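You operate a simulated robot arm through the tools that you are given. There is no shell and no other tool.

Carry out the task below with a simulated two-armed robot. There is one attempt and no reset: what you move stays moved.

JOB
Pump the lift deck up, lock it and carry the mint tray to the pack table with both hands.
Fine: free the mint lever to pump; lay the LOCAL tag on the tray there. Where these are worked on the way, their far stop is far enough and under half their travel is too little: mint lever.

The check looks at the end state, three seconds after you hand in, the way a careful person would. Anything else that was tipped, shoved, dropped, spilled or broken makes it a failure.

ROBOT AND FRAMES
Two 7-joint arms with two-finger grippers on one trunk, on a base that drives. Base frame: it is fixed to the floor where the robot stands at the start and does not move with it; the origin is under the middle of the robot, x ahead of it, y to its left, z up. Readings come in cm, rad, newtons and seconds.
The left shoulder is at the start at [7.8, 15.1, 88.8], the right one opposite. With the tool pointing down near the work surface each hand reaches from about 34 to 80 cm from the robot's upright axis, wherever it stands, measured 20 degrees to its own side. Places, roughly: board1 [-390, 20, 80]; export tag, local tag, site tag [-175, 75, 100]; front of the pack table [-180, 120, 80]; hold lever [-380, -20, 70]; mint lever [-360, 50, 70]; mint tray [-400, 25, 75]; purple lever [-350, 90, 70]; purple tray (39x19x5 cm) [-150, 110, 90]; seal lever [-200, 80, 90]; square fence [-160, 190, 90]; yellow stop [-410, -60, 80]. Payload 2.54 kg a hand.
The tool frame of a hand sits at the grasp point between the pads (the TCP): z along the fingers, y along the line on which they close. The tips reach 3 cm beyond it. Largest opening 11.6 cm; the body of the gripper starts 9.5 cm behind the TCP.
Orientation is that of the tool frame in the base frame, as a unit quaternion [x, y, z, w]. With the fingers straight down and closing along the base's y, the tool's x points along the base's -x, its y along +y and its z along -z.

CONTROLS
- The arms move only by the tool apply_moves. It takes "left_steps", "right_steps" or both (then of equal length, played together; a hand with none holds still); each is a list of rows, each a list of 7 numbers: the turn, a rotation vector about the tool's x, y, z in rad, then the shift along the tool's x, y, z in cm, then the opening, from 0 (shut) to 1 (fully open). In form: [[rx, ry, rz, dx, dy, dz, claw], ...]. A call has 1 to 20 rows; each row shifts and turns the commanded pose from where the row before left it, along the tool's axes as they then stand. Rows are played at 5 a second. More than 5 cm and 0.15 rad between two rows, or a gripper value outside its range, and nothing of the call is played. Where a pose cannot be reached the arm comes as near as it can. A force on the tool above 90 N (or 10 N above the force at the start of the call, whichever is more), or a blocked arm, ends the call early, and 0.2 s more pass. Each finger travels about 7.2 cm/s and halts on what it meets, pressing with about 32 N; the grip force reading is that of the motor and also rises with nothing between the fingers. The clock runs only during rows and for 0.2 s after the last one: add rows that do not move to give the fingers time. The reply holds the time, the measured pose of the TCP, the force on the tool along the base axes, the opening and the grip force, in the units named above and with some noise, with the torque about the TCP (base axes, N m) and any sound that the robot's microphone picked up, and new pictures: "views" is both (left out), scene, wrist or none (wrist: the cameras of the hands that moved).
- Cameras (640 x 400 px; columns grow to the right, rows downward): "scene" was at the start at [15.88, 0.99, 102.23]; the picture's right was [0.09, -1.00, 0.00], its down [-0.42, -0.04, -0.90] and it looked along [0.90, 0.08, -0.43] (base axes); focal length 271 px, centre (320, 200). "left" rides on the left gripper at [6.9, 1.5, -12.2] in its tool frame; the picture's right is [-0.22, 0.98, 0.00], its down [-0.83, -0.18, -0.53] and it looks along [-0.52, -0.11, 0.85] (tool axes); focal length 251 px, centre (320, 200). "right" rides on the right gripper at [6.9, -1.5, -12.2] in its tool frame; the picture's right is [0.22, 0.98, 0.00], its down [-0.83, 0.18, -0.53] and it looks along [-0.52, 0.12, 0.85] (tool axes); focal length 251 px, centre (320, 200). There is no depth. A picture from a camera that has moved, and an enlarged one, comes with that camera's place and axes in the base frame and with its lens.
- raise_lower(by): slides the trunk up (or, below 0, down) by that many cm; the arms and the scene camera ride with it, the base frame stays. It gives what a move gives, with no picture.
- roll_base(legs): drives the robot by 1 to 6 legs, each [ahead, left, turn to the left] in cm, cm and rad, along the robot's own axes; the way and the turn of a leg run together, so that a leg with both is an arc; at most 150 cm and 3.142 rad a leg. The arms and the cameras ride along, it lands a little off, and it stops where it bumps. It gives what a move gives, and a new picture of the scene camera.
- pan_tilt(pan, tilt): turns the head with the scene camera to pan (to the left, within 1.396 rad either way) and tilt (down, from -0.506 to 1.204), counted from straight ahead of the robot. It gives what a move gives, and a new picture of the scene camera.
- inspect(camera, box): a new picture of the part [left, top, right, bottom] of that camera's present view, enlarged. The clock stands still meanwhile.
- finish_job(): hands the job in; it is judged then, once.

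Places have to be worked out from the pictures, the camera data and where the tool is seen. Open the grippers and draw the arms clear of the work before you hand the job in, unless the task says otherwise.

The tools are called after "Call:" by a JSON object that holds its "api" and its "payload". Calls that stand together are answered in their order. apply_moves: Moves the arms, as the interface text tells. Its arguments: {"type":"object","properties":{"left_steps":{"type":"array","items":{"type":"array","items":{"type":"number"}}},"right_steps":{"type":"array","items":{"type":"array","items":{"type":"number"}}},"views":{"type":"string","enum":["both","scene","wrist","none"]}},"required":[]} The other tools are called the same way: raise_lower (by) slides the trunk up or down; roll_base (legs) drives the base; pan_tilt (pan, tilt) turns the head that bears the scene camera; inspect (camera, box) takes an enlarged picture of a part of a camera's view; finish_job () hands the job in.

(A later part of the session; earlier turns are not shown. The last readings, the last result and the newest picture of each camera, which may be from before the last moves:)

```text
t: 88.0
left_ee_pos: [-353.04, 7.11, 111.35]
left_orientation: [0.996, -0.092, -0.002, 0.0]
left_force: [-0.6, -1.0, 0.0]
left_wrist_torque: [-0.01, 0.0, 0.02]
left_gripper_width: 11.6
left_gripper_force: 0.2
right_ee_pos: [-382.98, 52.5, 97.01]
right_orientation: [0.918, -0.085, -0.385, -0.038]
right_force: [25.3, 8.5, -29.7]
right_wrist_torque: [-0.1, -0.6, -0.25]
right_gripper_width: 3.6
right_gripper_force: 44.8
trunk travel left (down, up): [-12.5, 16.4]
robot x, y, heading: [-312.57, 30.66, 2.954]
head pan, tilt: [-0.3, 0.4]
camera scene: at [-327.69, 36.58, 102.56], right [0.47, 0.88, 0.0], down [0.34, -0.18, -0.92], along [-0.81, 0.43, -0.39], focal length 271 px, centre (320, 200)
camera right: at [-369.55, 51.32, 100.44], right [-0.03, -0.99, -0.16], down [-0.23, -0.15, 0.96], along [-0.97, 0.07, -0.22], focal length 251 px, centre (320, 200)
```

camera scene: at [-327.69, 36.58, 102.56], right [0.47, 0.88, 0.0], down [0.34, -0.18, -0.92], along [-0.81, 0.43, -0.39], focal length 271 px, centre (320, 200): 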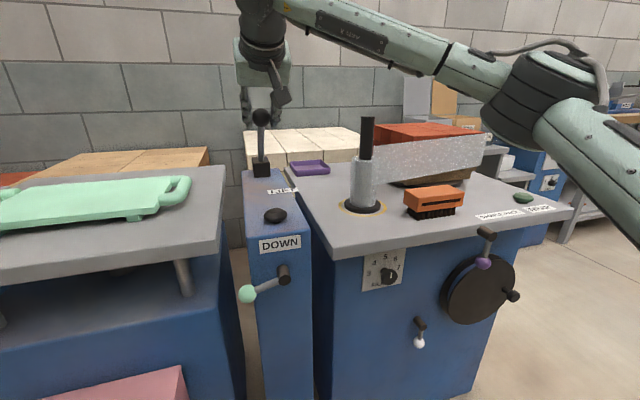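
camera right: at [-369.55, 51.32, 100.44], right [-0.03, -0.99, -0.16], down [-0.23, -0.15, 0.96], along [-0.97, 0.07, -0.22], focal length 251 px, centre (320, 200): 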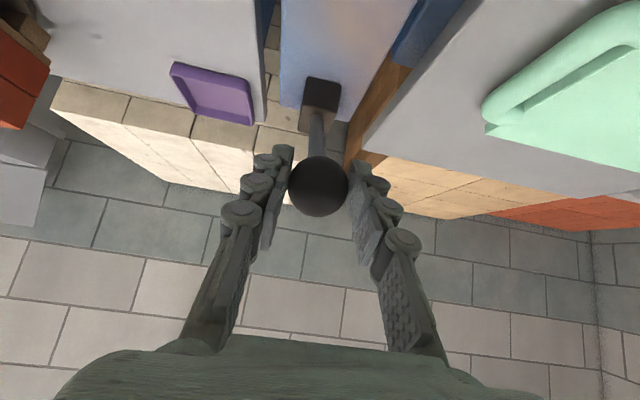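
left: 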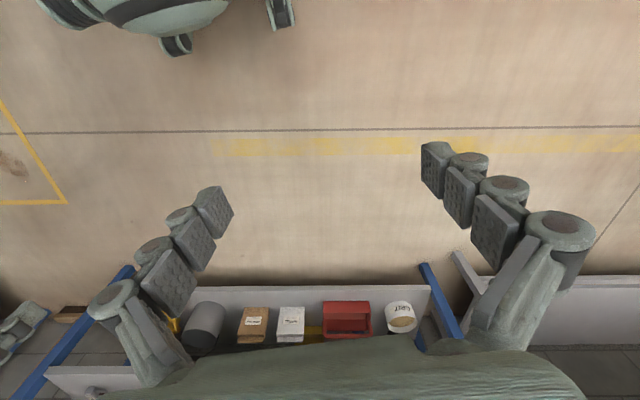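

The handle is at its top stop. Another full stroke to see whether the deck still rises.

Call:
{"api": "apply_moves", "payload": {"right_steps": [[0, 0, 0, 0.5, 0, 0, 0.05], [0, 0, 0, 1.88, 0, 0.28, 0.05], [0, 0, 0, 1.85, 0, 0.43, 0.05], [0, 0, 0, 1.81, 0, 0.58, 0.05], [0, 0, 0, 1.76, 0, 0.72, 0.05], [0, 0, 0, 1.7, 0, 0.85, 0.05], [0, 0, 0, 1.4, 0, 0.85, 0.05], [0, 0, 0, 0.2, 0, 0.2, 0.05], [0, 0, 0, 0, 0, 0, 0.05]], "views": "scene"}}

```text
t: 90.0
left_ee_pos: [-352.85, 6.97, 111.34]
left_orientation: [0.996, -0.091, -0.004, -0.001]
left_force: [-0.2, 0.9, -1.3]
left_wrist_torque: [-0.01, -0.01, -0.01]
left_gripper_width: 11.62
left_gripper_force: 0.0
right_ee_pos: [-378.25, 51.49, 87.14]
right_orientation: [0.915, -0.086, -0.393, -0.035]
right_force: [12.5, 13.0, 13.3]
right_wrist_torque: [0.24, 1.22, -0.29]
right_gripper_width: 3.59
right_gripper_force: 45.1
trunk travel left (down, up): [-12.5, 16.4]
robot x, y, heading: [-312.63, 30.73, 2.954]
head pan, tilt: [-0.3, 0.4]
camera scene: at [-327.47, 36.5, 102.64], right [0.47, 0.88, 0.0], down [0.34, -0.18, -0.92], along [-0.82, 0.43, -0.39], focal length 271 px, centre (320, 200)
```

scene: 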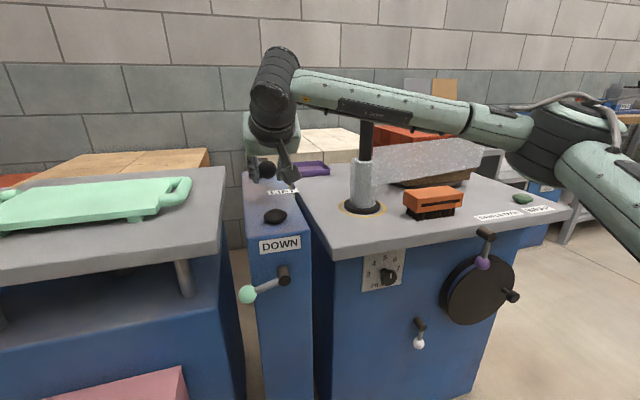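

No further rise: the deck is at its top. I bring the handle back up to its rest, release it and withdraw.

Call:
{"api": "apply_moves", "payload": {"right_steps": [[0, 0, 0, -1.6, 0, -1.0, 0.05], [0, 0, 0, -1.7, 0, -0.85, 0.05], [0, 0, 0, -1.76, 0, -0.72, 0.05], [0, 0, 0, -1.81, 0, -0.58, 0.05], [0, 0, 0, -1.85, 0, -0.43, 0.05], [0, 0, 0, -1.6, 0, -0.28, 0.05], [0, 0, 0, 0, 0, 0, 0.05], [0, 0, 0, 0, 0, 0, 0.5], [0, 0, 0, 0, 0, 0, 0.5], [0, 0, 0, 0, 0, -3.5, 0.5], [0, 0, 0, 0, 0, -4, 0.5], [0, 0, 0, 0, 0, -4, 0.5], [0, 0, 0, 0, 0, -4, 0.5], [0, 0, 0, 0, 0, -4, 0.5], [0, 0, 0, 0, 0, 0, 0.3]], "views": "both"}}

```text
t: 93.2
left_ee_pos: [-353.08, 7.09, 111.17]
left_orientation: [0.996, -0.092, -0.002, -0.001]
left_force: [-0.6, -0.1, 0.1]
left_wrist_torque: [0.03, -0.01, -0.02]
left_gripper_width: 11.63
left_gripper_force: 0.1
right_ee_pos: [-368.66, 49.55, 110.44]
right_orientation: [0.915, -0.086, -0.392, -0.037]
right_force: [0.1, 0.2, -0.1]
right_wrist_torque: [0.0, -0.01, -0.01]
right_gripper_width: 3.48
right_gripper_force: 0.2
trunk travel left (down, up): [-12.5, 16.4]
robot x, y, heading: [-312.38, 30.78, 2.957]
head pan, tilt: [-0.3, 0.4]
camera scene: at [-327.67, 36.43, 102.6], right [0.47, 0.88, 0.0], down [0.34, -0.18, -0.92], along [-0.81, 0.43, -0.39], focal length 271 px, centre (320, 200)
camera right: at [-355.05, 48.48, 113.66], right [-0.03, -0.99, -0.15], down [-0.21, -0.14, 0.97], along [-0.98, 0.07, -0.21], focal length 251 px, centre (320, 200)
```

scene: 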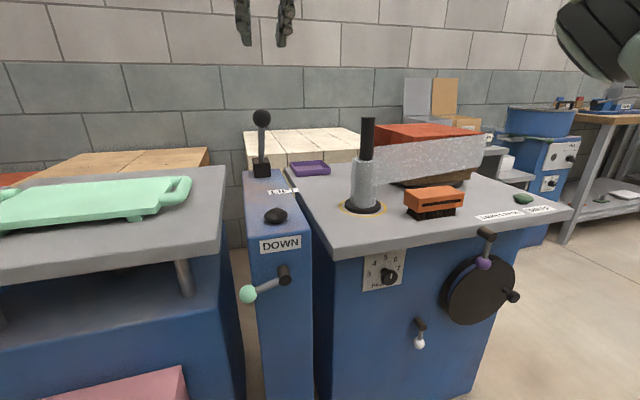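
right: 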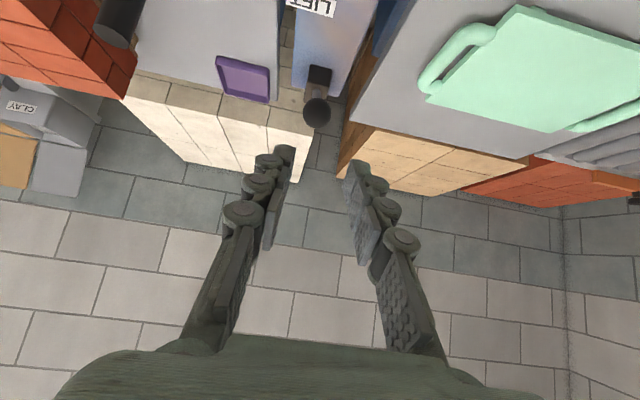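

The handle rests, deck up. To lock, I'll swing the mint lever back; first I drive back 12 cm to where that reach worked.

Call:
{"api": "roll_base", "payload": {"legs": [[-12, 0, 0]]}}

Call:
{"api": "apply_moves", "payload": {"right_steps": [[0, -0.13, 0, 0, 0, -4, 0], [0, -0.13, 0, 0, 0, -4, 0], [0, -0.13, 0, 0, 0, -4, 0], [0, 0, 0, 0, 0, -4, 0], [0, 0, 0, 0, 0, 0, 0]], "views": "scene"}}

```text
t: 94.4
left_ee_pos: [-341.19, 4.74, 111.19]
left_orientation: [0.996, -0.092, -0.002, -0.001]
left_force: [0.2, -0.1, -0.5]
left_wrist_torque: [0.01, 0.02, -0.01]
left_gripper_width: 11.6
left_gripper_force: 0.0
right_ee_pos: [-356.72, 47.38, 110.48]
right_orientation: [0.915, -0.086, -0.392, -0.036]
right_force: [0.5, 0.2, 0.1]
right_wrist_torque: [-0.01, 0.02, 0.01]
right_gripper_width: 3.49
right_gripper_force: 0.0
trunk travel left (down, up): [-12.5, 16.4]
robot x, y, heading: [-301.15, 28.75, 2.957]
head pan, tilt: [-0.3, 0.4]
camera scene: at [-315.78, 34.22, 102.61], right [0.47, 0.88, 0.0], down [0.34, -0.18, -0.92], along [-0.81, 0.43, -0.39], focal length 271 px, centre (320, 200)
```

scene: 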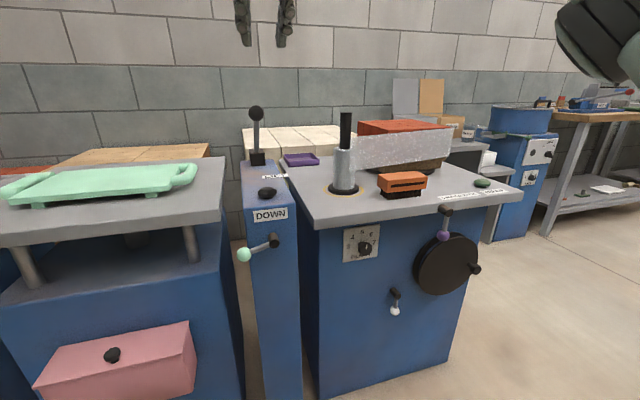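

```text
t: 95.6
left_ee_pos: [-341.12, 4.72, 111.23]
left_orientation: [0.996, -0.093, -0.002, 0.0]
left_force: [0.6, -0.4, -0.3]
left_wrist_torque: [-0.03, 0.03, 0.01]
left_gripper_width: 11.57
left_gripper_force: 0.1
right_ee_pos: [-343.84, 45.05, 118.7]
right_orientation: [0.821, -0.077, -0.563, -0.053]
right_force: [0.0, -0.8, -0.1]
right_wrist_torque: [-0.03, -0.03, -0.01]
right_gripper_width: 0.0
right_gripper_force: 28.5
trunk travel left (down, up): [-12.5, 16.4]
robot x, y, heading: [-300.63, 28.52, 2.958]
head pan, tilt: [-0.3, 0.4]
camera scene: at [-315.82, 34.23, 102.6], right [0.47, 0.88, 0.0], down [0.34, -0.18, -0.92], along [-0.81, 0.43, -0.39], focal length 271 px, centre (320, 200)
```

scene: 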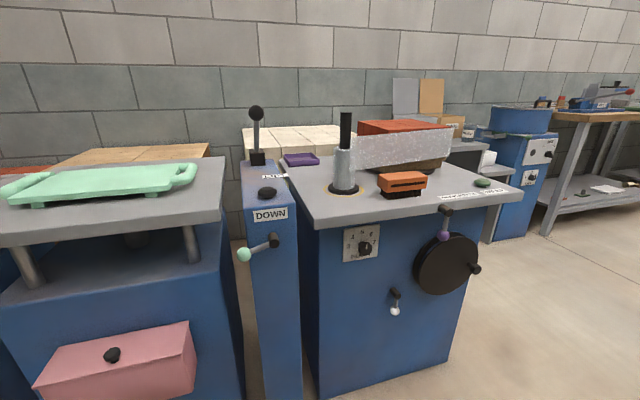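

I lower the shut right hand to just in front and above-left of the freed mint ball.

Call:
{"api": "apply_moves", "payload": {"right_steps": [[0, 0, 0, 3.55, 0.88, 2.19, 0], [0, 0, 0, 3.55, 0.88, 2.19, 0], [0, 0, 0, 3.55, 0.88, 2.19, 0], [0, 0, 0, 3.55, 0.88, 2.19, 0], [0, 0, 0, 3.55, 0.88, 2.19, 0], [0, 0, 0, 3.55, 0.88, 2.19, 0], [0, 0, 0, 3.55, 0.88, 2.19, 0], [0, 0, 0, 3.55, 0.88, 2.19, 0], [0, 0, 0, 3.55, 0.88, 2.19, 0], [0, 0, 0, 3.55, 0.88, 2.19, 0], [0, 0, 0, 0, 0, 0, 0]], "views": "both"}}

```text
t: 98.0
left_ee_pos: [-341.24, 4.72, 111.26]
left_orientation: [0.996, -0.092, -0.002, -0.001]
left_force: [0.5, 0.3, 0.5]
left_wrist_torque: [-0.02, 0.01, 0.03]
left_gripper_width: 11.61
left_gripper_force: 0.1
right_ee_pos: [-352.87, 37.65, 77.87]
right_orientation: [0.821, -0.077, -0.563, -0.053]
right_force: [1.1, 0.6, -0.5]
right_wrist_torque: [-0.02, -0.02, 0.02]
right_gripper_width: 0.01
right_gripper_force: 28.1
trunk travel left (down, up): [-12.5, 16.4]
robot x, y, heading: [-301.1, 28.27, 2.956]
head pan, tilt: [-0.3, 0.4]
camera scene: at [-315.82, 34.23, 102.6], right [0.47, 0.88, 0.0], down [0.34, -0.18, -0.92], along [-0.81, 0.43, -0.39], focal length 271 px, centre (320, 200)
camera right: at [-338.92, 36.52, 75.68], right [-0.1, -0.97, -0.2], down [0.16, -0.21, 0.96], along [-0.98, 0.07, 0.18], focal length 251 px, centre (320, 200)
```

scene: 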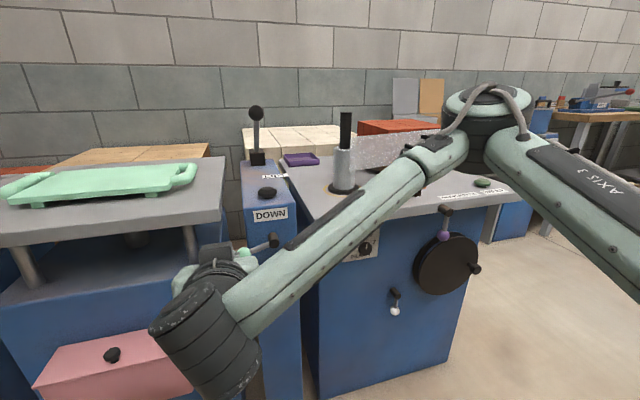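
right: 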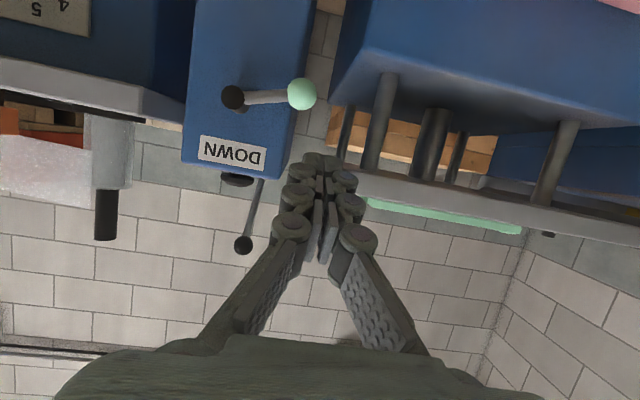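

The freed ball measures ~[64 ahead, -1.7 left, z 71]. I advance above it, then press it down and right along its arc back to hanging.

Call:
{"api": "apply_moves", "payload": {"right_steps": [[0, 0, 0, -0.7, -0.85, 3.2, 0], [0, 0, 0, -0.7, -0.85, 3.2, 0], [0, 0, 0, 0, 0, 3.25, 0], [0, 0, 0, 0, 0, 0, 0]], "views": "wrist"}}

```text
t: 99.0
left_ee_pos: [-341.24, 4.76, 111.33]
left_orientation: [0.996, -0.092, -0.002, -0.001]
left_force: [0.1, -0.2, -0.6]
left_wrist_torque: [0.0, 0.01, -0.01]
left_gripper_width: 11.6
left_gripper_force: 0.0
right_ee_pos: [-361.79, 41.1, 75.66]
right_orientation: [0.822, -0.076, -0.563, -0.052]
right_force: [-0.9, 0.3, -0.4]
right_wrist_torque: [0.0, 0.0, 0.0]
right_gripper_width: 0.01
right_gripper_force: 29.0
trunk travel left (down, up): [-12.5, 16.4]
robot x, y, heading: [-300.89, 28.84, 2.959]
head pan, tilt: [-0.3, 0.4]
camera right: at [-347.99, 39.95, 73.37], right [-0.1, -0.97, -0.2], down [0.16, -0.21, 0.96], along [-0.98, 0.07, 0.18], focal length 251 px, centre (320, 200)
```

right: 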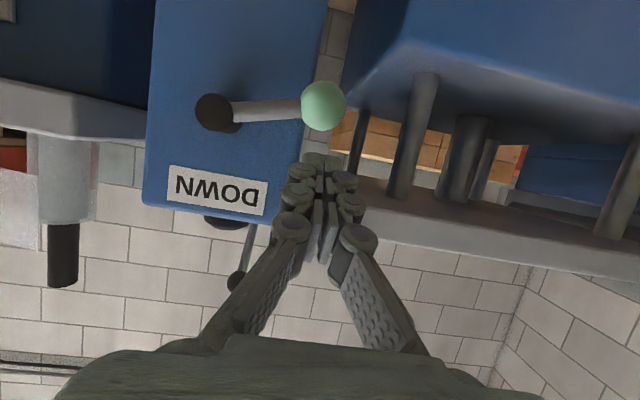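

The fingers are right above the ball. I press it down and swing it right to the hanging stop.

Call:
{"api": "apply_moves", "payload": {"right_steps": [[0, 0, 0, 1.49, 0.25, 0.58, 0], [0, 0, 0, 1.3, 0, 0.5, 0], [0, 0, 0, 1.3, 0, 0.5, 0], [0, 0, 0, 1.26, -0.82, 0.49, 0], [0, 0, 0, 1.26, -0.82, 0.49, 0], [0, 0, 0, 0.79, -1.3, 0.31, 0], [0, 0, 0, 0.79, -1.3, 0.31, 0], [0, 0, 0, 0, -0.6, 0, 0], [0, 0, 0, 0, 0, 0, 0]], "views": "both"}}

```text
t: 101.0
left_ee_pos: [-341.25, 4.6, 111.3]
left_orientation: [0.996, -0.092, -0.002, -0.001]
left_force: [0.6, -0.3, -0.3]
left_wrist_torque: [-0.03, 0.0, -0.03]
left_gripper_width: 11.59
left_gripper_force: 0.1
right_ee_pos: [-360.96, 45.34, 66.94]
right_orientation: [0.821, -0.075, -0.563, -0.05]
right_force: [-1.8, -6.9, -0.7]
right_wrist_torque: [-0.07, 0.02, 0.09]
right_gripper_width: 0.0
right_gripper_force: 29.0
trunk travel left (down, up): [-12.5, 16.4]
robot x, y, heading: [-300.5, 28.56, 2.956]
head pan, tilt: [-0.3, 0.4]
camera scene: at [-315.83, 34.19, 102.6], right [0.47, 0.88, 0.0], down [0.34, -0.18, -0.92], along [-0.81, 0.43, -0.39], focal length 271 px, centre (320, 200)
camera right: at [-347.11, 44.28, 64.69], right [-0.1, -0.97, -0.2], down [0.16, -0.21, 0.96], along [-0.98, 0.07, 0.18], focal length 251 px, centre (320, 200)
```

scene: 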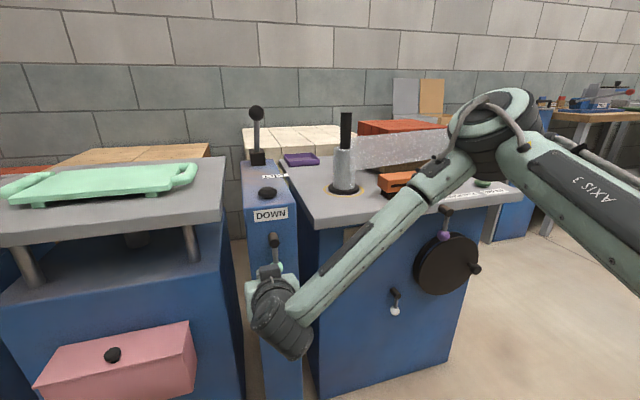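
right: 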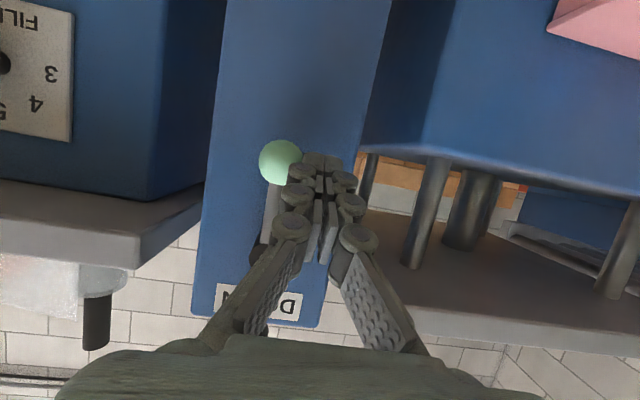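

The lever is back hanging with light contact; I nudge 0.7 cm more to seat it, then withdraw.

Call:
{"api": "apply_moves", "payload": {"right_steps": [[0, 0, 0, 0, -0.4, 0, 0], [0, 0, 0, 0, -0.3, 0, 0], [0, 0, 0, 0, 0, 0, 0]], "views": "wrist"}}

Call:
{"api": "apply_moves", "payload": {"right_steps": [[0, 0, 0, 0, 1.2, 0, 0], [0, 0, 0, 0, 0.3, -4, 0], [0, 0, 0, 0, 0, -4, 0], [0, 0, 0, 0, 0, -4, 0], [0, 0, 0, 0, 0, 0, 0]], "views": "both"}}

```text
t: 101.8
left_ee_pos: [-341.34, 4.51, 111.23]
left_orientation: [0.996, -0.091, -0.001, -0.002]
left_force: [-0.3, -0.4, -0.3]
left_wrist_torque: [0.01, -0.03, -0.03]
left_gripper_width: 11.61
left_gripper_force: 0.0
right_ee_pos: [-360.82, 45.63, 66.87]
right_orientation: [0.822, -0.073, -0.562, -0.048]
right_force: [-3.6, -35.7, -2.2]
right_wrist_torque: [-0.23, -0.03, 0.75]
right_gripper_width: 0.0
right_gripper_force: 28.7
trunk travel left (down, up): [-12.5, 16.4]
robot x, y, heading: [-300.93, 28.68, 2.959]
head pan, tilt: [-0.3, 0.4]
camera right: at [-346.96, 44.64, 64.75], right [-0.09, -0.98, -0.2], down [0.16, -0.21, 0.96], along [-0.98, 0.05, 0.18], focal length 251 px, centre (320, 200)
```

right: 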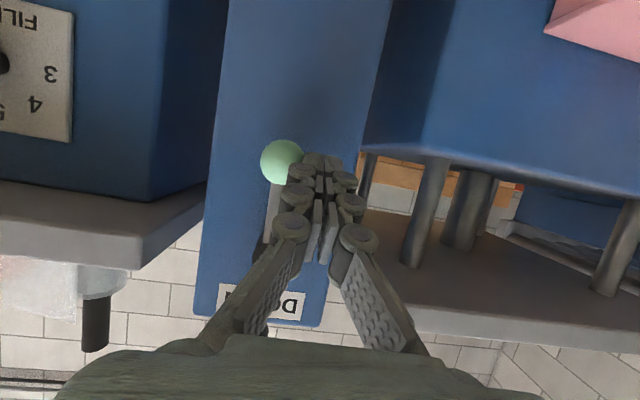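

```text
t: 103.0
left_ee_pos: [-341.3, 4.76, 111.21]
left_orientation: [0.996, -0.092, -0.002, -0.001]
left_force: [-0.3, 1.2, -0.2]
left_wrist_torque: [-0.01, 0.0, 0.02]
left_gripper_width: 11.61
left_gripper_force: 0.1
right_ee_pos: [-350.07, 42.92, 71.46]
right_orientation: [0.822, -0.078, -0.562, -0.054]
right_force: [0.3, -0.4, -0.6]
right_wrist_torque: [0.02, 0.04, -0.01]
right_gripper_width: 0.0
right_gripper_force: 28.4
trunk travel left (down, up): [-12.5, 16.4]
robot x, y, heading: [-301.12, 28.88, 2.956]
head pan, tilt: [-0.3, 0.4]
camera scene: at [-315.82, 34.23, 102.6], right [0.47, 0.88, 0.0], down [0.34, -0.18, -0.92], along [-0.81, 0.43, -0.39], focal length 271 px, centre (320, 200)
camera right: at [-336.12, 41.72, 69.15], right [-0.11, -0.97, -0.2], down [0.16, -0.21, 0.96], along [-0.98, 0.07, 0.18], focal length 251 px, centre (320, 200)
```

scene: 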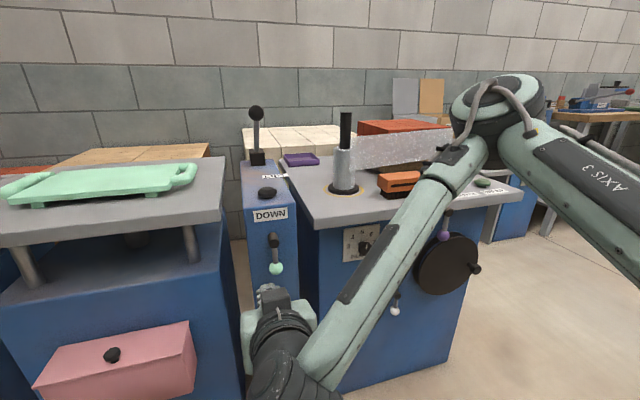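
right: 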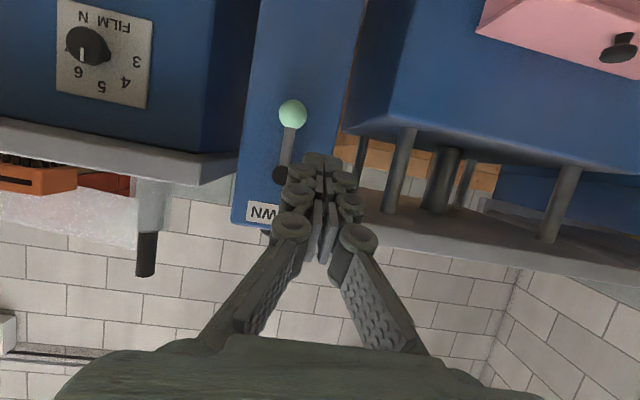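

The mint lever hangs locked and the deck is up. Next I bring the right hand up and back to fingers-down for the tray.

Call:
{"api": "apply_moves", "payload": {"right_steps": [[0, 0, 0, -3.73, -1.2, -2.05, 0.3], [0, 0, 0, -3.73, -1.2, -2.05, 0.5], [0, 0, 0, -3.73, -1.2, -2.05, 0.5], [0, 0, 0, -3.73, -1.2, -2.05, 0.5], [0, 0, 0, -3.73, -1.2, -2.05, 0.5], [0, 0, 0, -3.73, -1.2, -2.05, 0.5], [0, 0, 0, -3.73, -1.2, -2.05, 0.5], [0, 0, 0, -3.73, -1.2, -2.05, 0.5], [0, 0, 0, -3.73, -1.2, -2.05, 0.5], [0, 0.15, 0, 0, 0, 0, 0.5], [0, 0.15, 0, 0, 0, 0, 0.5], [0, 0.15, 0, 0, 0, 0, 0.5], [0, 0.15, 0, 0, 0, 0, 0.5], [0, 0.15, 0, 0, 0, 0, 0.5], [0, 0.15, 0, 0, 0, 0, 0.5], [0, 0.15, 0, 0, 0, 0, 0.5], [0, 0.15, 0, 0, 0, 0, 0.5], [0, 0, 0, 0, 0, 0, 0.5]], "views": "none"}}

Call:
{"api": "pan_tilt", "payload": {"pan": 0.15, "tilt": 0.5}}

```text
t: 106.8
left_ee_pos: [-341.28, 4.74, 111.18]
left_orientation: [0.996, -0.092, -0.002, -0.001]
left_force: [0.0, 0.0, -0.2]
left_wrist_torque: [-0.01, 0.01, -0.03]
left_gripper_width: 11.58
left_gripper_force: 0.0
right_ee_pos: [-344.66, 51.77, 109.4]
right_orientation: [0.996, -0.092, -0.001, 0.001]
right_force: [0.3, -1.0, 0.8]
right_wrist_torque: [0.0, 0.03, -0.05]
right_gripper_width: 5.81
right_gripper_force: 0.0
right hand out of reach, approached as far as the arm can: row 2, 3
trunk travel left (down, up): [-12.5, 16.4]
robot x, y, heading: [-300.86, 28.35, 2.955]
head pan, tilt: [-0.3, 0.4]
```

```text
t: 107.7
left_ee_pos: [-341.22, 4.7, 111.26]
left_orientation: [0.996, -0.092, -0.002, 0.0]
left_force: [0.0, 0.2, 0.5]
left_wrist_torque: [-0.01, 0.02, -0.04]
left_gripper_width: 11.56
left_gripper_force: 0.0
right_ee_pos: [-344.61, 51.8, 109.41]
right_orientation: [0.996, -0.093, 0.0, 0.0]
right_force: [-0.6, -0.5, -0.6]
right_wrist_torque: [-0.02, 0.03, -0.02]
right_gripper_width: 5.82
right_gripper_force: 0.0
trunk travel left (down, up): [-12.5, 16.4]
robot x, y, heading: [-300.66, 28.2, 2.958]
head pan, tilt: [0.15, 0.499]
camera scene: at [-316.72, 30.24, 101.69], right [0.04, 1.0, 0.0], down [0.48, -0.02, -0.88], along [-0.88, 0.03, -0.48], focal length 271 px, centre (320, 200)
```

scene: 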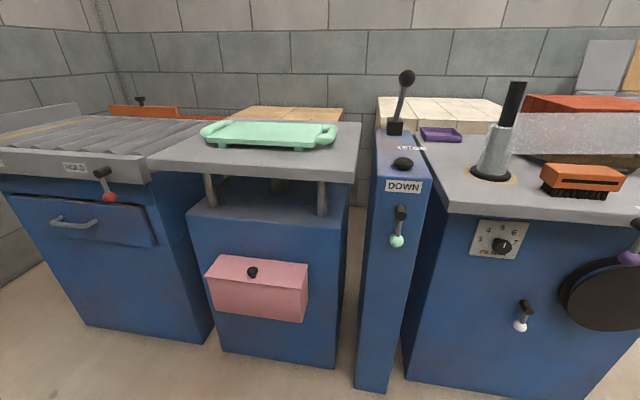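

I shift left to centre on the tray and go closer, keeping both hands high.

Call:
{"api": "roll_base", "payload": {"legs": [[0, 25, 0], [14, 0, 0]]}}

Call:
{"api": "pan_tilt", "payload": {"pan": 0.0, "tilt": 0.6}}

Call:
{"api": "inspect", "payload": {"camera": "right", "box": [0, 0, 640, 400]}}

Call:
{"api": "inspect", "payload": {"camera": "left", "box": [0, 0, 640, 400]}}

```text
t: 111.7
left_ee_pos: [-359.92, -17.72, 111.25]
left_orientation: [0.996, -0.094, -0.002, -0.001]
left_force: [0.5, 0.4, -0.2]
left_wrist_torque: [0.03, -0.01, -0.02]
left_gripper_width: 11.59
left_gripper_force: 0.0
right_ee_pos: [-363.25, 29.32, 109.35]
right_orientation: [0.996, -0.095, 0.0, 0.001]
right_force: [0.4, 0.0, 0.1]
right_wrist_torque: [-0.01, 0.04, 0.0]
right_gripper_width: 5.8
right_gripper_force: 0.2
trunk travel left (down, up): [-12.5, 16.4]
robot x, y, heading: [-319.68, 6.23, 2.948]
head pan, tilt: [0.15, 0.499]
camera scene: at [-335.31, 7.78, 101.68], right [0.04, 1.0, 0.0], down [0.48, -0.02, -0.88], along [-0.88, 0.03, -0.48], focal length 271 px, centre (320, 200)
```

scene: 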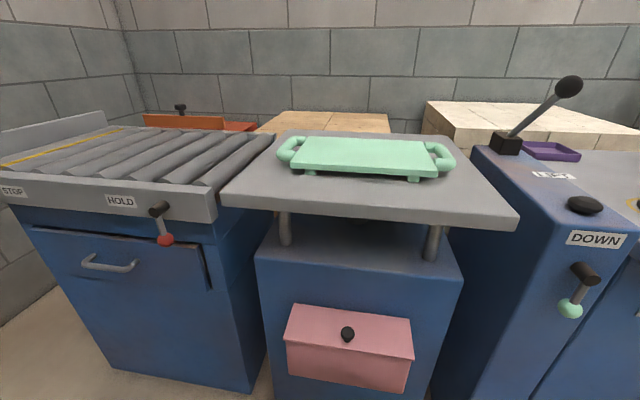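

```text
t: 112.4
left_ee_pos: [-359.84, -17.73, 111.27]
left_orientation: [0.996, -0.093, -0.002, -0.001]
left_force: [0.2, 0.7, 0.0]
left_wrist_torque: [-0.03, -0.01, -0.01]
left_gripper_width: 11.57
left_gripper_force: 0.0
right_ee_pos: [-363.22, 29.25, 109.42]
right_orientation: [0.996, -0.093, 0.0, 0.0]
right_force: [0.0, 0.2, 0.1]
right_wrist_torque: [0.01, -0.02, -0.02]
right_gripper_width: 5.8
right_gripper_force: 0.0
trunk travel left (down, up): [-12.5, 16.4]
robot x, y, heading: [-319.37, 6.33, 2.957]
head pan, tilt: [0.0, 0.6]
camera scene: at [-334.87, 9.08, 100.78], right [0.19, 0.98, 0.0], down [0.55, -0.1, -0.83], along [-0.81, 0.15, -0.56], focal length 271 px, centre (320, 200)
```

scene: 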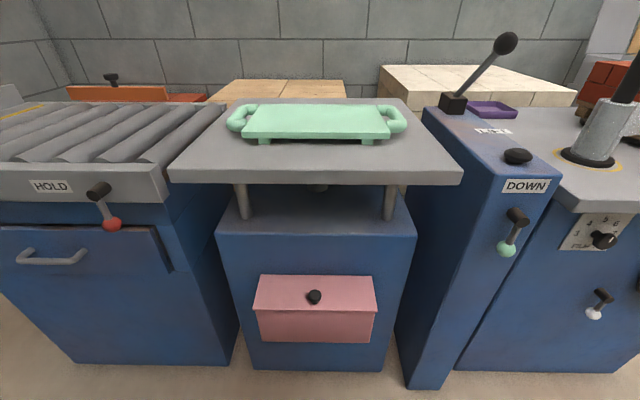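

```text
1.00 times, centred on (320, 200) of right (not enlarged: the box is as wide or as high as the picture)
camera zoom: at [-356.18, 29.45, 121.37], right [0.03, -1.0, 0.0], down [-0.84, -0.02, 0.53], along [-0.53, -0.02, -0.85], focal length 251 px, centre (320, 200)
```

zoom: 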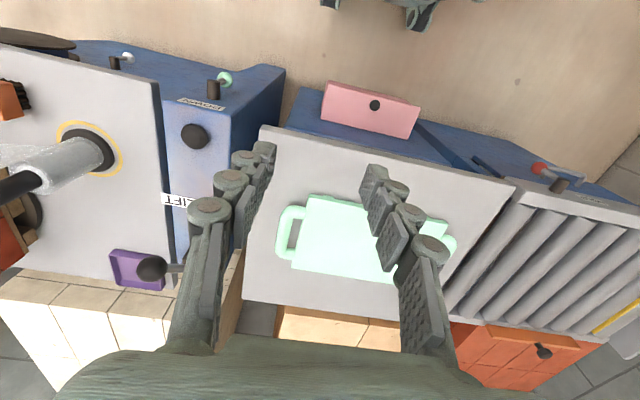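

```text
1.00 times, centred on (320, 200) of left (not enlarged: the box is as wide or as high as the picture)
camera zoom: at [-353.27, -20.44, 123.38], right [-0.39, -0.92, 0.0], down [-0.78, 0.33, 0.54], along [-0.49, 0.21, -0.84], focal length 251 px, centre (320, 200)
```

zoom: 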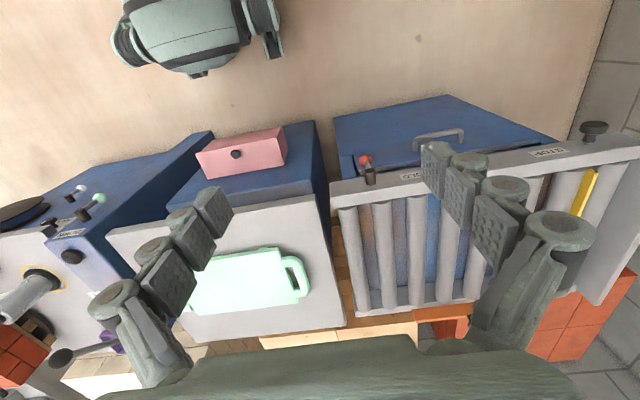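

Triangulating, tray handle bars sit about 73 cm ahead, at roughly -16.5 and +17.8 lateral, z≈83. I go 8 cm closer so both hands reach well.

Call:
{"api": "roll_base", "payload": {"legs": [[8, 0.7, 0]]}}

Call:
{"api": "apply_moves", "payload": {"left_steps": [[0, 0, 0.05, -3, -0.5, 2, 0.7], [0, 0, 0.05, -3, -0.5, 2, 0.7], [0, 0, 0.05, -3, -0.5, 2, 0.7], [0, 0, 0, -3, -0.5, 2, 0.7], [0, 0, 0, -3, -0.5, 2, 0.7], [0, 0, 0, 0, 0, 0, 0.7]], "right_steps": [[0, 0, 0, -3, 0, 1.5, 0.7], [0, 0, 0, -3, 0, 1.5, 0.7], [0, 0, 0, -3, 0, 1.5, 0.7], [0, 0, 0, -2, 0, 1.5, 0.7], [0, 0, 0, -1, 0, 1.5, 0.7], [0, 0, 0, 0, 0, 0, 0.7]], "views": "both"}}

```text
t: 113.5
left_ee_pos: [-367.72, -16.99, 111.2]
left_orientation: [0.996, -0.092, -0.001, -0.001]
left_force: [-0.1, 0.9, 0.1]
left_wrist_torque: [-0.03, -0.02, 0.0]
left_gripper_width: 11.61
left_gripper_force: 0.1
right_ee_pos: [-371.1, 30.02, 109.36]
right_orientation: [0.996, -0.093, 0.001, 0.0]
right_force: [-1.7, -0.9, -0.6]
right_wrist_torque: [-0.01, -0.07, -0.01]
right_gripper_width: 5.82
right_gripper_force: 0.1
trunk travel left (down, up): [-12.5, 16.4]
robot x, y, heading: [-327.5, 6.79, 2.956]
head pan, tilt: [0.0, 0.6]
camera scene: at [-342.79, 9.84, 100.77], right [0.18, 0.98, 0.0], down [0.56, -0.1, -0.82], along [-0.81, 0.15, -0.57], focal length 271 px, centre (320, 200)
```

scene: 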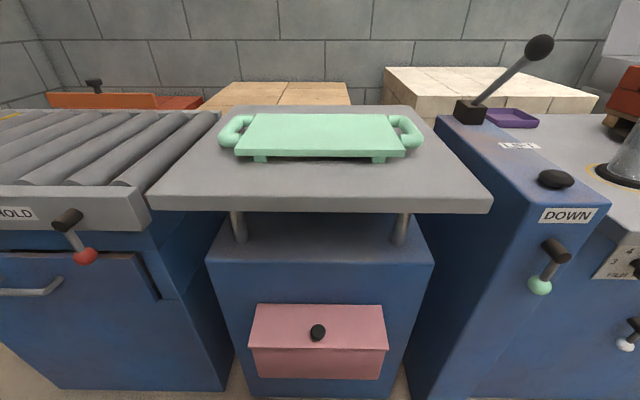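

```text
t: 114.9
left_ee_pos: [-381.4, -10.54, 101.24]
left_orientation: [0.986, -0.166, -0.003, -0.001]
left_force: [-1.0, -0.3, 0.1]
left_wrist_torque: [0.0, 0.0, 0.01]
left_gripper_width: 8.13
left_gripper_force: 0.0
right_ee_pos: [-382.91, 32.24, 101.85]
right_orientation: [0.996, -0.093, -0.001, 0.0]
right_force: [0.2, -0.3, 0.1]
right_wrist_torque: [0.05, 0.03, 0.0]
right_gripper_width: 8.15
right_gripper_force: 0.1
trunk travel left (down, up): [-12.5, 16.4]
robot x, y, heading: [-327.3, 6.71, 2.954]
head pan, tilt: [0.0, 0.6]
camera scene: at [-342.74, 9.84, 100.78], right [0.18, 0.98, 0.0], down [0.56, -0.1, -0.83], along [-0.81, 0.15, -0.56], focal length 271 px, centre (320, 200)
camera right: at [-375.78, 32.39, 113.92], right [0.03, -1.0, 0.0], down [-0.84, -0.02, 0.53], along [-0.53, -0.02, -0.84], focal length 251 px, centre (320, 200)
camera left: at [-375.35, -14.25, 113.34], right [-0.52, -0.85, 0.0], down [-0.72, 0.44, 0.54], along [-0.46, 0.28, -0.84], focal length 251 px, centre (320, 200)
```

scene: 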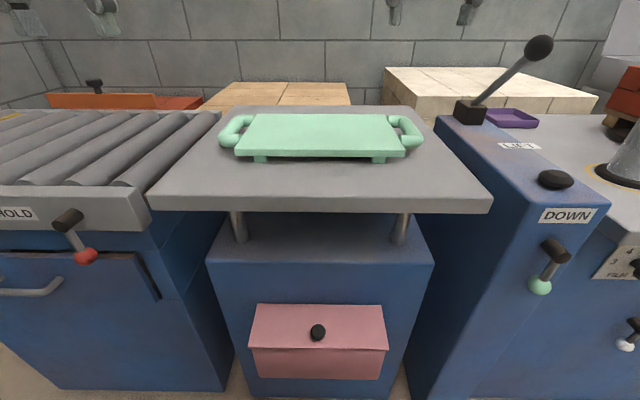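
right: 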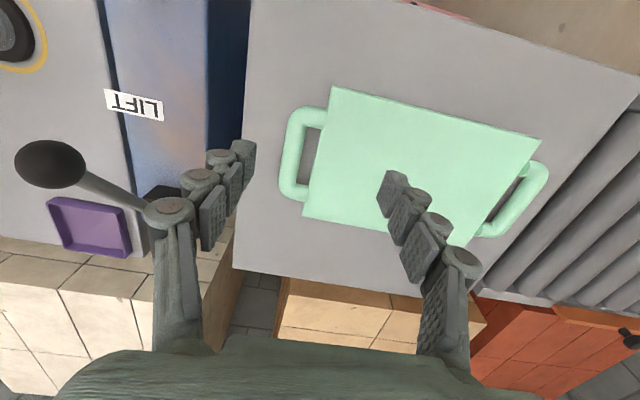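
left: 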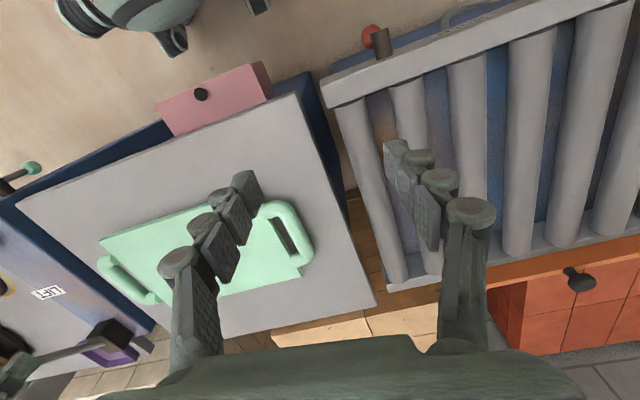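

The left hand got a 0.15 rad wrong twist which I will undo. I zoom on the right handle loop to measure bar and gap.

Call:
{"api": "inspect", "payload": {"camera": "right", "box": [240, 70, 400, 230]}}

Call:
{"api": "apply_moves", "payload": {"left_steps": [[0, 0, -0.075, 0, 0, 0, 0.7], [0, 0, -0.075, 0, 0, 0, 0.7], [0, 0, 0, 0, 0, 0, 0.7]], "views": "wrist"}}

Call:
{"api": "inspect", "payload": {"camera": "left", "box": [200, 160, 360, 320]}}

```text
2.50 times, centred on (320, 150) of right
camera zoom: at [-375.78, 32.39, 113.92], right [0.03, -1.0, 0.0], down [-0.84, -0.02, 0.53], along [-0.53, -0.02, -0.84], focal length 629 px, centre (320, 325)
```

zoom: 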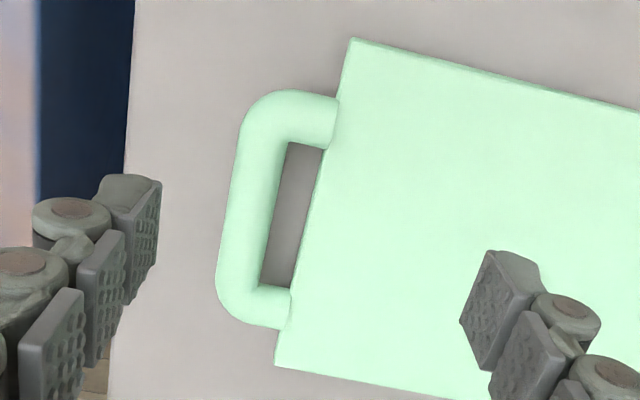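

```text
t: 115.7
left_ee_pos: [-381.4, -10.5, 101.07]
left_orientation: [0.996, -0.092, -0.001, -0.001]
left_force: [0.2, -0.4, -0.7]
left_wrist_torque: [-0.03, -0.02, 0.0]
left_gripper_width: 8.14
left_gripper_force: 0.0
right_ee_pos: [-382.78, 32.21, 101.87]
right_orientation: [0.996, -0.093, 0.001, 0.0]
right_force: [0.4, 0.5, 0.6]
right_wrist_torque: [0.01, 0.03, 0.01]
right_gripper_width: 8.12
right_gripper_force: 0.1
trunk travel left (down, up): [-12.5, 16.4]
robot x, y, heading: [-327.21, 6.88, 2.961]
head pan, tilt: [0.0, 0.6]
camera left: at [-374.85, -13.28, 113.38], right [-0.39, -0.92, 0.0], down [-0.78, 0.33, 0.54], along [-0.49, 0.21, -0.84], focal length 251 px, centre (320, 200)
```

left: 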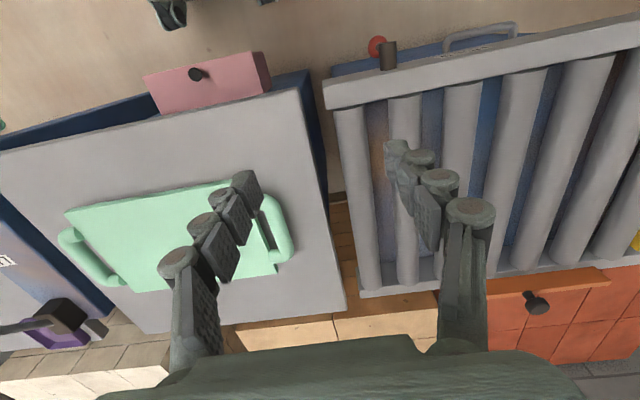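

```text
2.50 times, centred on (280, 240) of left
camera zoom: at [-374.85, -13.28, 113.38], right [-0.39, -0.92, 0.0], down [-0.78, 0.33, 0.54], along [-0.49, 0.21, -0.84], focal length 629 px, centre (420, 100)
```

zoom: 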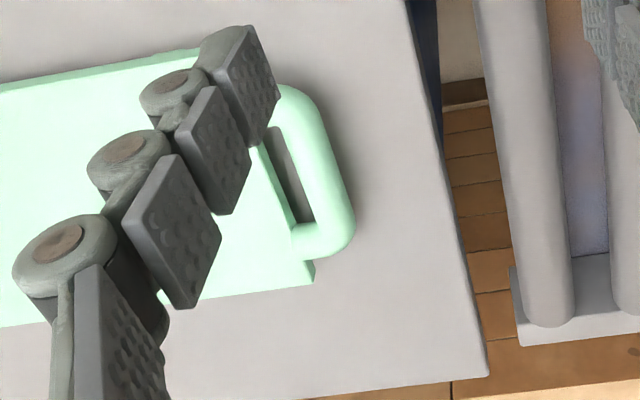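

Handles measured: right bar ≈ (65 ahead, -16.8), left bar ≈ (65, +17.7), z≈83.5; bar ~2.5 cm, gap ~2 cm. I move both hands above them with a 3.5 cm opening.

Call:
{"api": "apply_moves", "payload": {"left_steps": [[0, 0, 0, -3.02, -1.84, 1.5, 0.5], [0, 0, 0, -3.02, -1.84, 1.5, 0.31], [0, 0, 0, -3.02, -1.84, 1.5, 0.31], [0, 0, 0, -3.02, -1.84, 1.5, 0.31], [0, 0, 0, -3.02, -1.84, 1.5, 0.31], [0, 0, 0, 0, 0, 0, 0.31]], "right_steps": [[0, 0, 0, -1.18, -0.4, 1.6, 0.5], [0, 0, 0, -1.18, -0.4, 1.6, 0.31], [0, 0, 0, -1.18, -0.4, 1.6, 0.31], [0, 0, 0, -1.18, -0.4, 1.6, 0.31], [0, 0, 0, -1.18, -0.4, 1.6, 0.31], [0, 0, 0, 0, 0, 0, 0.31]], "views": "both"}}

```text
t: 117.1
left_ee_pos: [-390.47, -2.92, 93.15]
left_orientation: [0.996, -0.091, -0.002, -0.001]
left_force: [0.4, 0.4, 0.2]
left_wrist_torque: [0.03, -0.01, 0.01]
left_gripper_width: 3.59
left_gripper_force: 0.2
left hand out of reach, approached as far as the arm can: row 3, 4, 5
right_ee_pos: [-388.43, 35.37, 93.84]
right_orientation: [0.996, -0.093, -0.001, 0.0]
right_force: [0.6, -0.1, 0.3]
right_wrist_torque: [0.0, 0.0, -0.02]
right_gripper_width: 3.6
right_gripper_force: 0.0
trunk travel left (down, up): [-12.5, 16.4]
robot x, y, heading: [-327.26, 6.98, 2.957]
head pan, tilt: [0.0, 0.6]
camera scene: at [-342.76, 9.84, 100.77], right [0.18, 0.98, 0.0], down [0.56, -0.1, -0.82], along [-0.81, 0.15, -0.57], focal length 271 px, centre (320, 200)
camera right: at [-381.4, 35.53, 105.82], right [0.03, -1.0, 0.0], down [-0.84, -0.02, 0.53], along [-0.53, -0.02, -0.85], focal length 251 px, centre (320, 200)
camera left: at [-383.91, -5.58, 105.24], right [-0.39, -0.92, 0.0], down [-0.78, 0.33, 0.54], along [-0.49, 0.21, -0.84], focal length 251 px, centre (320, 200)
```

scene: 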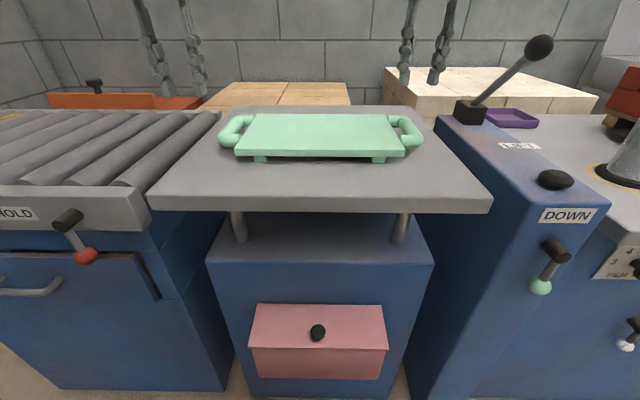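
right: 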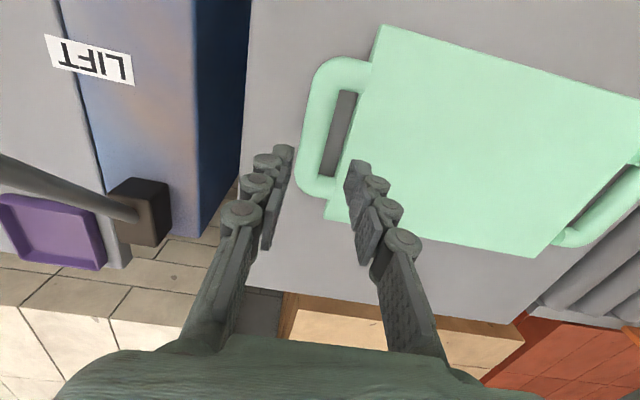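
left: 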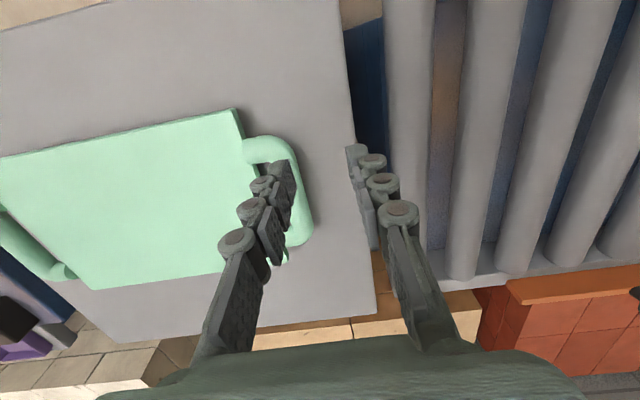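

The right hand is in place above its bar; the left stopped short (about 4.8 cm ahead, 3.6 cm inward still to go). I try that remainder again in small steps.

Call:
{"api": "apply_moves", "payload": {"left_steps": [[0, 0, 0, -1.6, -1.2, 0, 0.31], [0, 0, 0, -1.6, -1.2, 0, 0.31], [0, 0, 0, -1.6, -1.2, 0, 0.31], [0, 0, 0, 0, 0, 0, 0.31]], "views": "wrist"}}

```text
t: 118.1
left_ee_pos: [-390.51, -2.94, 93.1]
left_orientation: [0.996, -0.092, -0.002, -0.001]
left_force: [0.4, -0.5, -0.8]
left_wrist_torque: [-0.02, 0.01, -0.01]
left_gripper_width: 3.62
left_gripper_force: 0.0
left hand out of reach, approached as far as the arm can: row 1, 2, 3
right_ee_pos: [-388.41, 35.38, 93.93]
right_orientation: [0.996, -0.093, -0.001, 0.001]
right_force: [0.1, 0.4, 0.5]
right_wrist_torque: [-0.02, -0.02, 0.02]
right_gripper_width: 3.6
right_gripper_force: 0.1
trunk travel left (down, up): [-12.5, 16.4]
robot x, y, heading: [-327.29, 6.77, 2.958]
head pan, tilt: [0.0, 0.6]
camera left: at [-383.95, -5.59, 105.19], right [-0.39, -0.92, 0.0], down [-0.78, 0.33, 0.54], along [-0.49, 0.21, -0.84], focal length 251 px, centre (320, 200)
```

left: 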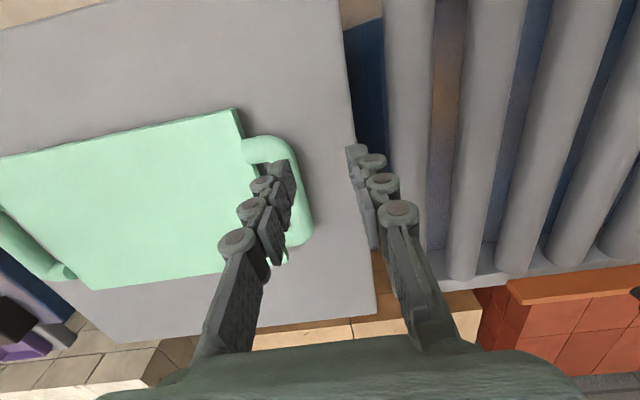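

The left arm seems at a joint limit at this height. I test whether it can go forward when lower/outer: first down 2 cm, outward, then forward.

Call:
{"api": "apply_moves", "payload": {"left_steps": [[0, 0, 0, 0, 1.5, -2, 0.31], [0, 0, 0, 0, 1.5, -2, 0.31], [0, 0, 0, -2, 0, 0, 0.31], [0, 0, 0, -2, 0, 0, 0.31], [0, 0, 0, 0, 0, 0, 0.31]], "views": "scene"}}

```text
t: 119.3
left_ee_pos: [-392.58, -6.88, 95.55]
left_orientation: [0.996, -0.092, -0.003, -0.001]
left_force: [-0.6, -0.6, -0.7]
left_wrist_torque: [-0.01, -0.04, 0.01]
left_gripper_width: 3.61
left_gripper_force: 0.1
left hand out of reach, approached as far as the arm can: row 3, 4
right_ee_pos: [-388.39, 35.4, 93.91]
right_orientation: [0.996, -0.093, 0.0, 0.0]
right_force: [0.2, -0.5, -0.5]
right_wrist_torque: [0.01, 0.0, -0.01]
right_gripper_width: 3.61
right_gripper_force: 0.2
trunk travel left (down, up): [-12.5, 16.4]
robot x, y, heading: [-327.23, 6.97, 2.958]
head pan, tilt: [0.0, 0.6]
camera scene: at [-342.75, 9.84, 100.78], right [0.18, 0.98, 0.0], down [0.56, -0.1, -0.83], along [-0.81, 0.15, -0.56], focal length 271 px, centre (320, 200)
```

scene: 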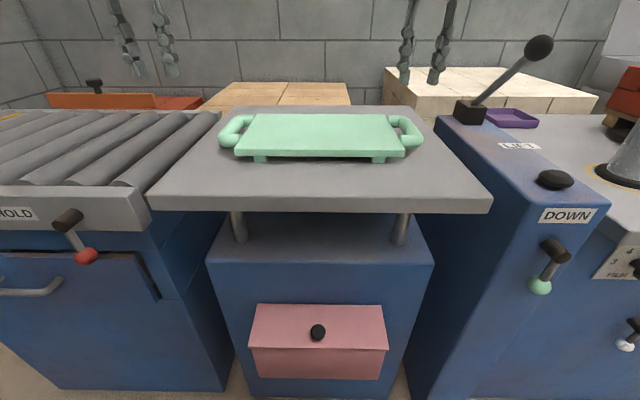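

The left arm is limited at this height. I raise the trunk 8 cm so the arms work lower relative to the shoulders, then retry.

Call:
{"api": "raise_lower", "payload": {"by": 8}}

Call:
{"api": "apply_moves", "payload": {"left_steps": [[0, 0, 0, 0, -1, 3, 0.31], [0, 0, 0, 0, -1, 3, 0.31], [0, 0, 0, -1, -1, 2.5, 0.31], [0, 0, 0, -1, -1, 0, 0.31], [0, 0, 0, -1, -1, 0, 0.31], [0, 0, 0, 0, 0, 0, 0.31]], "right_steps": [[0, 0, 0, 0, 0, 3, 0.31], [0, 0, 0, 0, 0, 3, 0.31], [0, 0, 0, 0, 0, 2, 0.31], [0, 0, 0, 0, 0, 0, 0.31], [0, 0, 0, 0, 0, 0, 0.31], [0, 0, 0, 0, 0, 0, 0.31]], "views": "scene"}}

```text
t: 120.4
left_ee_pos: [-392.61, -6.86, 103.6]
left_orientation: [0.996, -0.093, -0.003, -0.001]
left_force: [-1.2, 0.3, -0.7]
left_wrist_torque: [0.0, -0.04, 0.0]
left_gripper_width: 3.6
left_gripper_force: 0.1
right_ee_pos: [-388.26, 35.44, 101.85]
right_orientation: [0.996, -0.093, 0.0, 0.0]
right_force: [0.6, -0.7, -0.4]
right_wrist_torque: [0.02, -0.02, -0.01]
right_gripper_width: 3.64
right_gripper_force: 0.1
trunk travel left (down, up): [-20.5, 8.4]
robot x, y, heading: [-327.26, 6.98, 2.956]
head pan, tilt: [0.0, 0.6]
```

```text
t: 121.8
left_ee_pos: [-393.71, -2.64, 94.88]
left_orientation: [0.996, -0.093, -0.004, -0.002]
left_force: [-0.6, -0.1, -0.6]
left_wrist_torque: [-0.01, -0.04, 0.03]
left_gripper_width: 3.61
left_gripper_force: 0.2
left hand out of reach, approached as far as the arm can: row 4, 5
right_ee_pos: [-388.41, 35.4, 94.14]
right_orientation: [0.996, -0.093, -0.001, -0.001]
right_force: [0.5, 0.6, 0.2]
right_wrist_torque: [-0.02, -0.03, -0.04]
right_gripper_width: 3.61
right_gripper_force: 0.0
trunk travel left (down, up): [-20.5, 8.4]
robot x, y, heading: [-327.6, 6.89, 2.951]
head pan, tilt: [0.0, 0.6]
camera scene: at [-342.75, 9.84, 108.78], right [0.18, 0.98, 0.0], down [0.56, -0.1, -0.83], along [-0.81, 0.15, -0.56], focal length 271 px, centre (320, 200)
```

scene: 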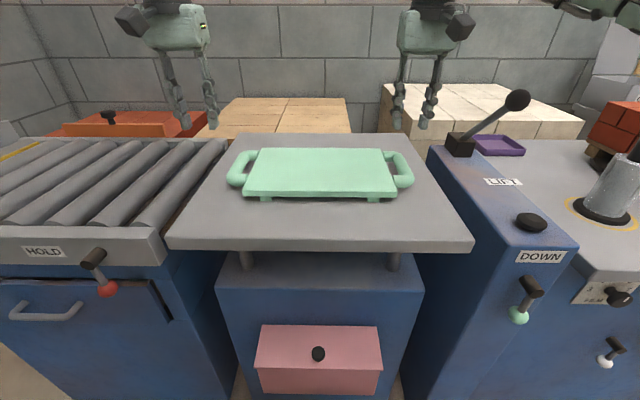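

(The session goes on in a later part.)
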